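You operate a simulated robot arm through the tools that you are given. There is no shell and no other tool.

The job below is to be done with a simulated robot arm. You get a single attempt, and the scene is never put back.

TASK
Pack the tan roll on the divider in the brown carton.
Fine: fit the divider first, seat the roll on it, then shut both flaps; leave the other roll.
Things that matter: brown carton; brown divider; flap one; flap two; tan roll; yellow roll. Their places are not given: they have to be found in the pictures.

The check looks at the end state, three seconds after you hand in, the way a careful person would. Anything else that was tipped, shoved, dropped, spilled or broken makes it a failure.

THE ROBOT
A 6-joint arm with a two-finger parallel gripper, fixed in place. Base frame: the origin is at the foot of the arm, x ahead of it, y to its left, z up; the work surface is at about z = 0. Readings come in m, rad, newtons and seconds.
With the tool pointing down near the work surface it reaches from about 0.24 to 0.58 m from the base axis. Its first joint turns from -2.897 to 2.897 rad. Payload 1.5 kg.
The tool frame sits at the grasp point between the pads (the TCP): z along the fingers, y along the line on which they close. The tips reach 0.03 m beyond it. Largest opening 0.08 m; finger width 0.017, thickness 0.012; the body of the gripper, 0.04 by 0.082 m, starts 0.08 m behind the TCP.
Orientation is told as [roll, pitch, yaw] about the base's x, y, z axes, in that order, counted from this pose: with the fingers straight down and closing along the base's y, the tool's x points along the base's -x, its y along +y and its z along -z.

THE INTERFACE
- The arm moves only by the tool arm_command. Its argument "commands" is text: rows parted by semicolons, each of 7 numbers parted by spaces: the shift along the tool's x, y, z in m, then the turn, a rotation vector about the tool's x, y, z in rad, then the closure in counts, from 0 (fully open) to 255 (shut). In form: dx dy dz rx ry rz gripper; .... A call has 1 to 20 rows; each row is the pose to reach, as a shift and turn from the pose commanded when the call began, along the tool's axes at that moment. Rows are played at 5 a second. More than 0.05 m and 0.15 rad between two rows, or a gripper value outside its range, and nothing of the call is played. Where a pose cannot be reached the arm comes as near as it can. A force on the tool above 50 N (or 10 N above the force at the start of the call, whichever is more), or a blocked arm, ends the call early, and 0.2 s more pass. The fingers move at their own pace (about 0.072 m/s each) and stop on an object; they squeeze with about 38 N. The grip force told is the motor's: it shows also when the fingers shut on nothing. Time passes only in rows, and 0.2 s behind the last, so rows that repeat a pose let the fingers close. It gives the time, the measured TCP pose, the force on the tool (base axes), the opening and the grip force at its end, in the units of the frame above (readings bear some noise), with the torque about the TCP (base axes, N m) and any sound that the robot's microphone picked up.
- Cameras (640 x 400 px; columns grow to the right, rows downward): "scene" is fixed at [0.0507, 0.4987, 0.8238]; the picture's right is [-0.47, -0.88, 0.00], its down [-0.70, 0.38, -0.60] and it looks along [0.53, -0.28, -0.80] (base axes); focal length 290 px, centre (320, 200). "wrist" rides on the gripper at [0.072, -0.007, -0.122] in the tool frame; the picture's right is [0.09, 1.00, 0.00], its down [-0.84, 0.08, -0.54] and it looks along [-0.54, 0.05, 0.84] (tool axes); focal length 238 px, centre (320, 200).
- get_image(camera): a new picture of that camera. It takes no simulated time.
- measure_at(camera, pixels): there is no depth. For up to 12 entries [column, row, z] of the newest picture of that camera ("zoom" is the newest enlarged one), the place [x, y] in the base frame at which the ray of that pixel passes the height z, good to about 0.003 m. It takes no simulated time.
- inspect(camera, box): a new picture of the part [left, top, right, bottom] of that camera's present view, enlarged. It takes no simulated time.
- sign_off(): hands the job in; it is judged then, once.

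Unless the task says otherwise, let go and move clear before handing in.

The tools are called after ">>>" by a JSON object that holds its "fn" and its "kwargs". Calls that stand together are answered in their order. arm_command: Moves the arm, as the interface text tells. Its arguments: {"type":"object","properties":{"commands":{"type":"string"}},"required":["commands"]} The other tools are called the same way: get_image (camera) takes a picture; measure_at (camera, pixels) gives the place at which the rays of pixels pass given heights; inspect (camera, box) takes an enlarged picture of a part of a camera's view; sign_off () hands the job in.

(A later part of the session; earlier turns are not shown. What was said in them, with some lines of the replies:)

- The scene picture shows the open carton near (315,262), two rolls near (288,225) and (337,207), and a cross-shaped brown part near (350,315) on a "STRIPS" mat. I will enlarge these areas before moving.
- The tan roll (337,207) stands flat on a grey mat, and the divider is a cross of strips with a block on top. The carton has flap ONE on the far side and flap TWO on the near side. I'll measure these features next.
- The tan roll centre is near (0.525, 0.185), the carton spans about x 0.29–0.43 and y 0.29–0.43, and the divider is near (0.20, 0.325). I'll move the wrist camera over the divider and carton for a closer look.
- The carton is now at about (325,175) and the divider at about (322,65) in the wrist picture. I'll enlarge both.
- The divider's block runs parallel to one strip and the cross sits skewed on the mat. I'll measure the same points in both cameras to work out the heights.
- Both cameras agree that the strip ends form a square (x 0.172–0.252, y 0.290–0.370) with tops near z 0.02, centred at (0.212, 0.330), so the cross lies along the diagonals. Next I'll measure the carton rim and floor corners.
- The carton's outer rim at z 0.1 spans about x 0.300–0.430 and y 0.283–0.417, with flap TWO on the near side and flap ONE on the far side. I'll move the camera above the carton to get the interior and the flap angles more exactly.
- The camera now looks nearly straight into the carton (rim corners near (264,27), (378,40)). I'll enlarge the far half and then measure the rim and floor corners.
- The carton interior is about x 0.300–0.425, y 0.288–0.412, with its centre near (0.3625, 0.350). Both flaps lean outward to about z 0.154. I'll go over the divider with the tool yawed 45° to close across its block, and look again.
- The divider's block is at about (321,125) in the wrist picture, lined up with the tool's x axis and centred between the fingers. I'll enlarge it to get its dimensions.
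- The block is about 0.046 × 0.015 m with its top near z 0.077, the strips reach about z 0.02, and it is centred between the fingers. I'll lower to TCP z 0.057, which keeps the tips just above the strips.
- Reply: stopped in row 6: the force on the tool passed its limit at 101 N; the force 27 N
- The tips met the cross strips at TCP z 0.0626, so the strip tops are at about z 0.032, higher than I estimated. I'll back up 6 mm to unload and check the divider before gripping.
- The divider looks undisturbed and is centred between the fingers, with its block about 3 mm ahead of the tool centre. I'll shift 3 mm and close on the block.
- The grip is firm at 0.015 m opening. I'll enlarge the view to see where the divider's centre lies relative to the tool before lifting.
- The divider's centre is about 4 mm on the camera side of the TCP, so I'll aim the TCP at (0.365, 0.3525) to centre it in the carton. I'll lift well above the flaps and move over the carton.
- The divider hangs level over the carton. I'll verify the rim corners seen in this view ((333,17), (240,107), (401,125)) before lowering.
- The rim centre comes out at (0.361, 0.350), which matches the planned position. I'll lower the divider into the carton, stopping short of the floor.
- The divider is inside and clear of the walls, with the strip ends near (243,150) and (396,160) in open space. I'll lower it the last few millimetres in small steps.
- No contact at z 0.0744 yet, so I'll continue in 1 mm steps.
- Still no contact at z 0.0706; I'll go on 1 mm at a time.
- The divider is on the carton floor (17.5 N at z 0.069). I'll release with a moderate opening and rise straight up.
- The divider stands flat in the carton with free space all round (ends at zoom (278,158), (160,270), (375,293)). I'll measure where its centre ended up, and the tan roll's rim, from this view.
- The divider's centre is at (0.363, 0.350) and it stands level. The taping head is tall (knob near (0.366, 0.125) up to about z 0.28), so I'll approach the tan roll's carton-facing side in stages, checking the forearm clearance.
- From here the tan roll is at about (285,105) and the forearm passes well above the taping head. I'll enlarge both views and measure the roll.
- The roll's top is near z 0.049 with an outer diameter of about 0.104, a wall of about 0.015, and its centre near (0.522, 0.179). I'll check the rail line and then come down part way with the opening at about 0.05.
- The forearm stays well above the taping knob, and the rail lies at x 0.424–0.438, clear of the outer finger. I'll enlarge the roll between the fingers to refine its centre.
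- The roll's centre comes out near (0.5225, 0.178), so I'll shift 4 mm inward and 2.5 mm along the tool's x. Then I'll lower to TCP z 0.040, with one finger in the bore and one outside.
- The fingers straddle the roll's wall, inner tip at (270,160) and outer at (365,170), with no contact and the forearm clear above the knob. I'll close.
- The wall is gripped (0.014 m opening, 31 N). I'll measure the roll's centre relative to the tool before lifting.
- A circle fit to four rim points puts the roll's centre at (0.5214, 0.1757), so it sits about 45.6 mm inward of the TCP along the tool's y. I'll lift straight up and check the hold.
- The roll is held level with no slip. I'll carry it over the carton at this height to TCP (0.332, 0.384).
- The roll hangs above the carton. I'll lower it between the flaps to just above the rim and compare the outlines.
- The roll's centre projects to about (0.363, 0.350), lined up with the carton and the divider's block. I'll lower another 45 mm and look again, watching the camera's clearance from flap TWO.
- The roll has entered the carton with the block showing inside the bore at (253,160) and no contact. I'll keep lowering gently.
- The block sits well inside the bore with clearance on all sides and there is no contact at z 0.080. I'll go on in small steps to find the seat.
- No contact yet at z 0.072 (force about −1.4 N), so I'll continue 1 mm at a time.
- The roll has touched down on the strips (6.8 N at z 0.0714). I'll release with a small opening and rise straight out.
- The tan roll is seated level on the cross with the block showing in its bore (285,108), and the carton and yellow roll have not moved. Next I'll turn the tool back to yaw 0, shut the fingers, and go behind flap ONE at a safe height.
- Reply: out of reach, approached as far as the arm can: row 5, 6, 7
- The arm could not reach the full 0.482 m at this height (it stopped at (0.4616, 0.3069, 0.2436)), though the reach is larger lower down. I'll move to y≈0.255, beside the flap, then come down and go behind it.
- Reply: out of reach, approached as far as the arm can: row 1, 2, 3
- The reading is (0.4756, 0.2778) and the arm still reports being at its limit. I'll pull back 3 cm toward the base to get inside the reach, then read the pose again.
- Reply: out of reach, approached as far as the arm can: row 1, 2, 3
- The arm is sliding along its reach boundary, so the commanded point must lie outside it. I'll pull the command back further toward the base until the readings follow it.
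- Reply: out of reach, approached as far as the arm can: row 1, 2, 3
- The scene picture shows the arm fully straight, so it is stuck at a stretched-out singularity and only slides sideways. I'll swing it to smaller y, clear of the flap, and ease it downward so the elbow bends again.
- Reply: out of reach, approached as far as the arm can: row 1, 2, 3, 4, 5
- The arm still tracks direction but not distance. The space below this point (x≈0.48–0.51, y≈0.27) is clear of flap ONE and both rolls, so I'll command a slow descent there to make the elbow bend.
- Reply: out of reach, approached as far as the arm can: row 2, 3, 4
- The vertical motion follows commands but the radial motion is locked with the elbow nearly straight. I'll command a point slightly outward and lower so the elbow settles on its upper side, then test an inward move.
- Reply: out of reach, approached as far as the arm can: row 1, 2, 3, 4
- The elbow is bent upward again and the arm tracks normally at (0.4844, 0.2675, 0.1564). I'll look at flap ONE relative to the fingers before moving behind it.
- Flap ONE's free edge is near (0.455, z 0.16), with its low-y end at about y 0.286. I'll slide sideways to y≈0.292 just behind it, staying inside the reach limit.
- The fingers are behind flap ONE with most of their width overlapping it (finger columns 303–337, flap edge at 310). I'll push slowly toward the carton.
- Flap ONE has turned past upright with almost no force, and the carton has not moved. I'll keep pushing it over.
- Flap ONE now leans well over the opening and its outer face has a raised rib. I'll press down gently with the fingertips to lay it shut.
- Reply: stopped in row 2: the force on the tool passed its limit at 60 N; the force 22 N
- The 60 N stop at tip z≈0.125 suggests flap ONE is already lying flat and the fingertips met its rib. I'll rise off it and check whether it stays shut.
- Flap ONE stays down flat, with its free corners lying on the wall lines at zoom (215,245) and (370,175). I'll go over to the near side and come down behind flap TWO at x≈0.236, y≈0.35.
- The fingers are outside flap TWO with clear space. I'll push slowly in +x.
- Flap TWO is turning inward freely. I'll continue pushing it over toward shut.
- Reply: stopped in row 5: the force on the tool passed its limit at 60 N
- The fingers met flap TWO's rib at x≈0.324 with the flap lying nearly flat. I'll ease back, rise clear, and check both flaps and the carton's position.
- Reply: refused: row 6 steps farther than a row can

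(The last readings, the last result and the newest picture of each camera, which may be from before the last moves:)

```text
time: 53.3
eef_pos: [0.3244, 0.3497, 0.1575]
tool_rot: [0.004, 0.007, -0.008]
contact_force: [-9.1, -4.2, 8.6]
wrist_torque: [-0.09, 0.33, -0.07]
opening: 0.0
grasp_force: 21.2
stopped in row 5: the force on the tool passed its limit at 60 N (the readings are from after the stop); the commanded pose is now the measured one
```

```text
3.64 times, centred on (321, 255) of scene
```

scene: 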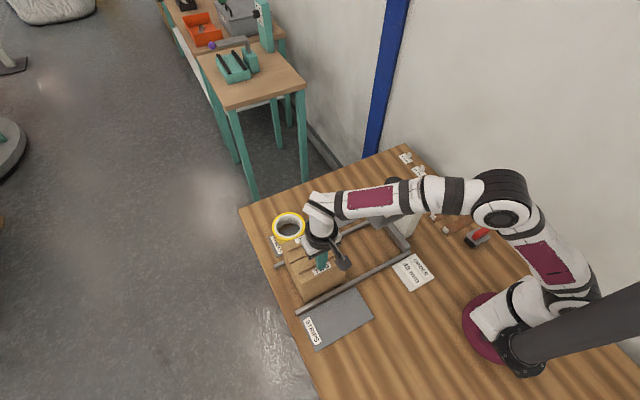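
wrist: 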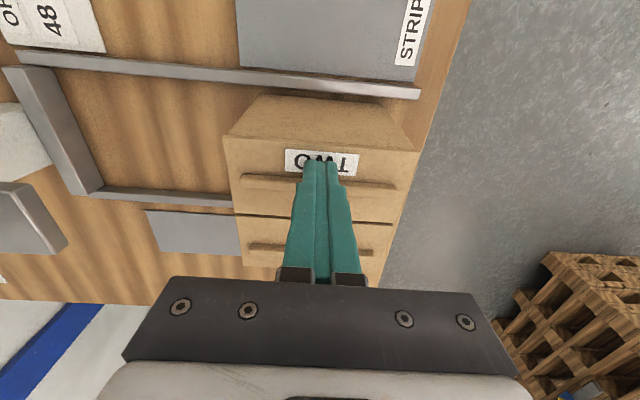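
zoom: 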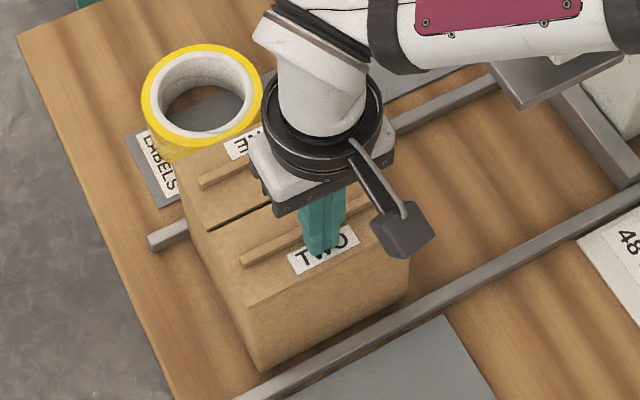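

That call was refused for a step that was too large, so nothing moved. Comparing views, the carton may have slid slightly in +x on the last push, so I'll ease back and rise in smaller steps, then measure it.

>>> {"fn": "arm_command", "kwargs": {"commands": "0.004 0 -0.001 0 0 0 255; 0.004 0 -0.02 0 0 0 255; 0.004 0 -0.05 0 0 0 255; 0.015 0 -0.085 0 0 0 255; 0.035 -0.01 -0.11 0 0 0 255; 0.06 -0.02 -0.14 0 0 0 255; 0.06 -0.02 -0.14 0 0 0 255"}}

>>> {"fn": "get_image", "kwargs": {"camera": "wrist"}}

>>> {"fn": "get_image", "kwargs": {"camera": "scene"}}

>>> {"fn": "inspect", "kwargs": {"camera": "scene", "box": [265, 200, 377, 310]}}

```text
time: 54.9
eef_pos: [0.2666, 0.3306, 0.2974]
tool_rot: [0.003, 0.006, -0.004]
contact_force: [0.1, 1.0, -0.1]
wrist_torque: [0.02, 0.03, -0.01]
opening: 0.0
grasp_force: 21.3
```

```text
taken
```

wrist: 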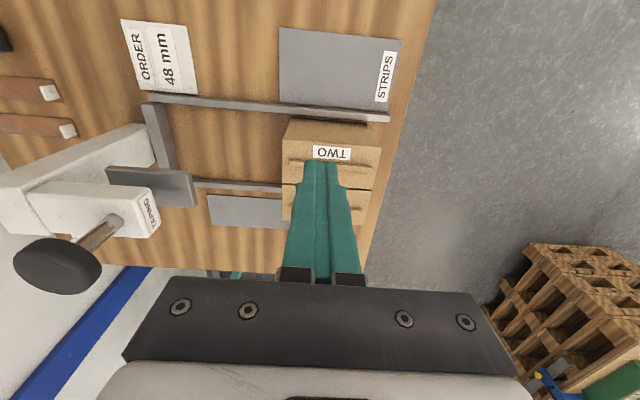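

```text
taken
```

scene: 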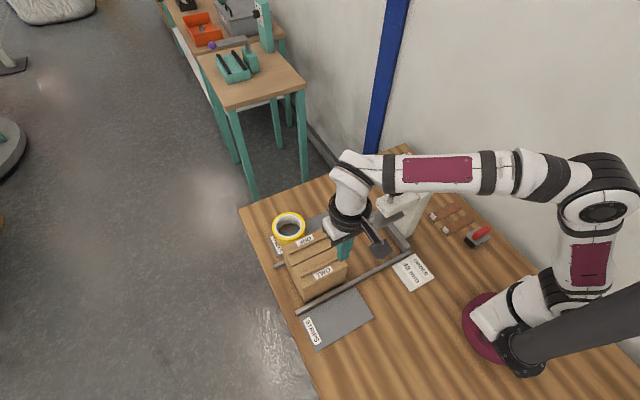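

```text
3.64 times, centred on (321, 255) of scene
```

zoom: 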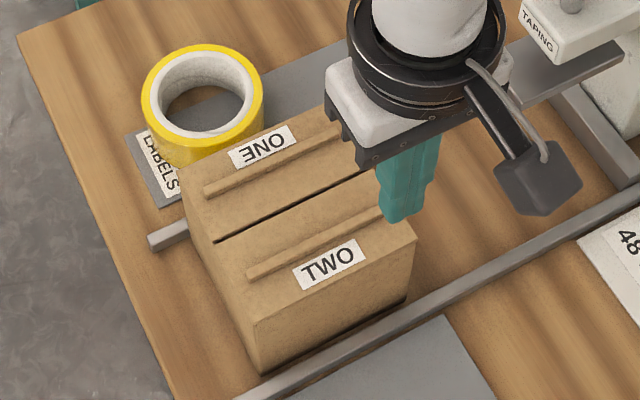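

After lifting away, the carton is back to within a few millimetres of its earlier place and both flaps lie over the top. I'll move the arm clear to see the whole carton.

>>> {"fn": "arm_command", "kwargs": {"commands": "0 -0.03 -0.02 0 0 0 255; 0 -0.06 -0.04 0 0 0 255; 0 -0.09 -0.06 0 0 0 255; 0 -0.12 -0.08 0 0 0 255; 0 -0.15 -0.09 0 0 0 200; 0 -0.15 -0.09 0 0 0 200"}}

>>> {"fn": "get_image", "kwargs": {"camera": "wrist"}}

>>> {"fn": "get_image", "kwargs": {"camera": "scene"}}

>>> {"fn": "inspect", "kwargs": {"camera": "scene", "box": [265, 200, 377, 310]}}

>>> {"fn": "inspect", "kwargs": {"camera": "wrist", "box": [360, 60, 520, 190]}}

```text
time: 56.3
eef_pos: [0.2654, 0.179, 0.3857]
tool_rot: [0.003, 0.005, -0.005]
contact_force: [0.5, -1.1, -0.4]
wrist_torque: [0.0, -0.01, 0.04]
opening: 0.0172
grasp_force: 0.1
```

```text
taken
```

wrist: 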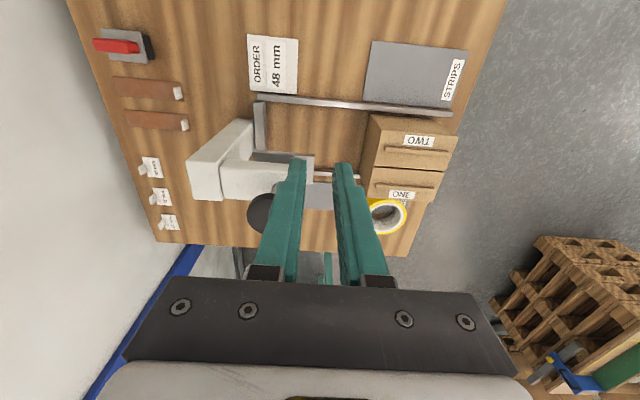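

```text
taken
```

scene: 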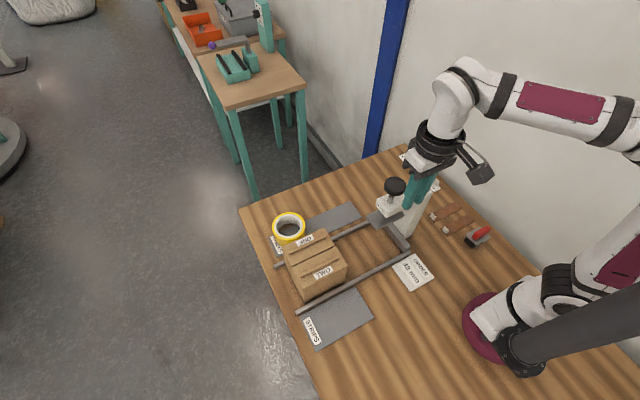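

```text
3.64 times, centred on (321, 255) of scene
```

zoom: 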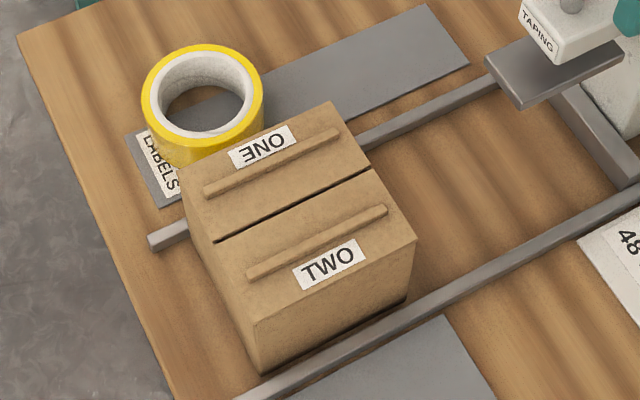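

```text
3.08 times, centred on (440, 125) of wrist
```

zoom: 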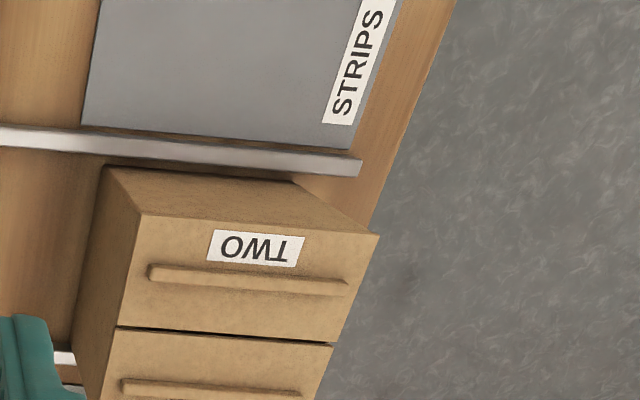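

The carton is closed with both flaps flat, meeting at a narrow slot in the scene view (zoom (215,242)–(370,170)). It sits within about 3 mm of where it started, the yellow roll has not moved, and the arm is clear with nothing in the gripper. I'm handing in now.

>>> {"fn": "sign_off", "kwargs": {}}

```text
The job is handed in.
```

The tan roll is packed in the brown carton and I have handed the job in; I don't have the check's result. It sits on the divider, with the divider's block inside the roll's bore, and both flaps are shut.

- **Divider:** it stands flat on the carton floor near the centre. Its arms point toward the corners, which is how it lay on the mat. I did not turn it to line up with the walls.
- **Roll:** it was level on the divider's strips when I let go. I have not seen it since the flaps closed.
- **Flaps:** both lie flat and stayed down after I moved away.
- **Carton:** closing flap two took a hard push (60 N). The carton shifted or rocked slightly and settled within about 3 mm of where it started. I don't expect that to have unseated the roll.
- **Force stops:** the arm hit its force limit three times. Once the fingertips met the divider's strips before gripping, and once on each flap's rib. I saw no damage.
- **Yellow roll:** it has not moved. The arm finished clear of everything with nothing in the gripper.
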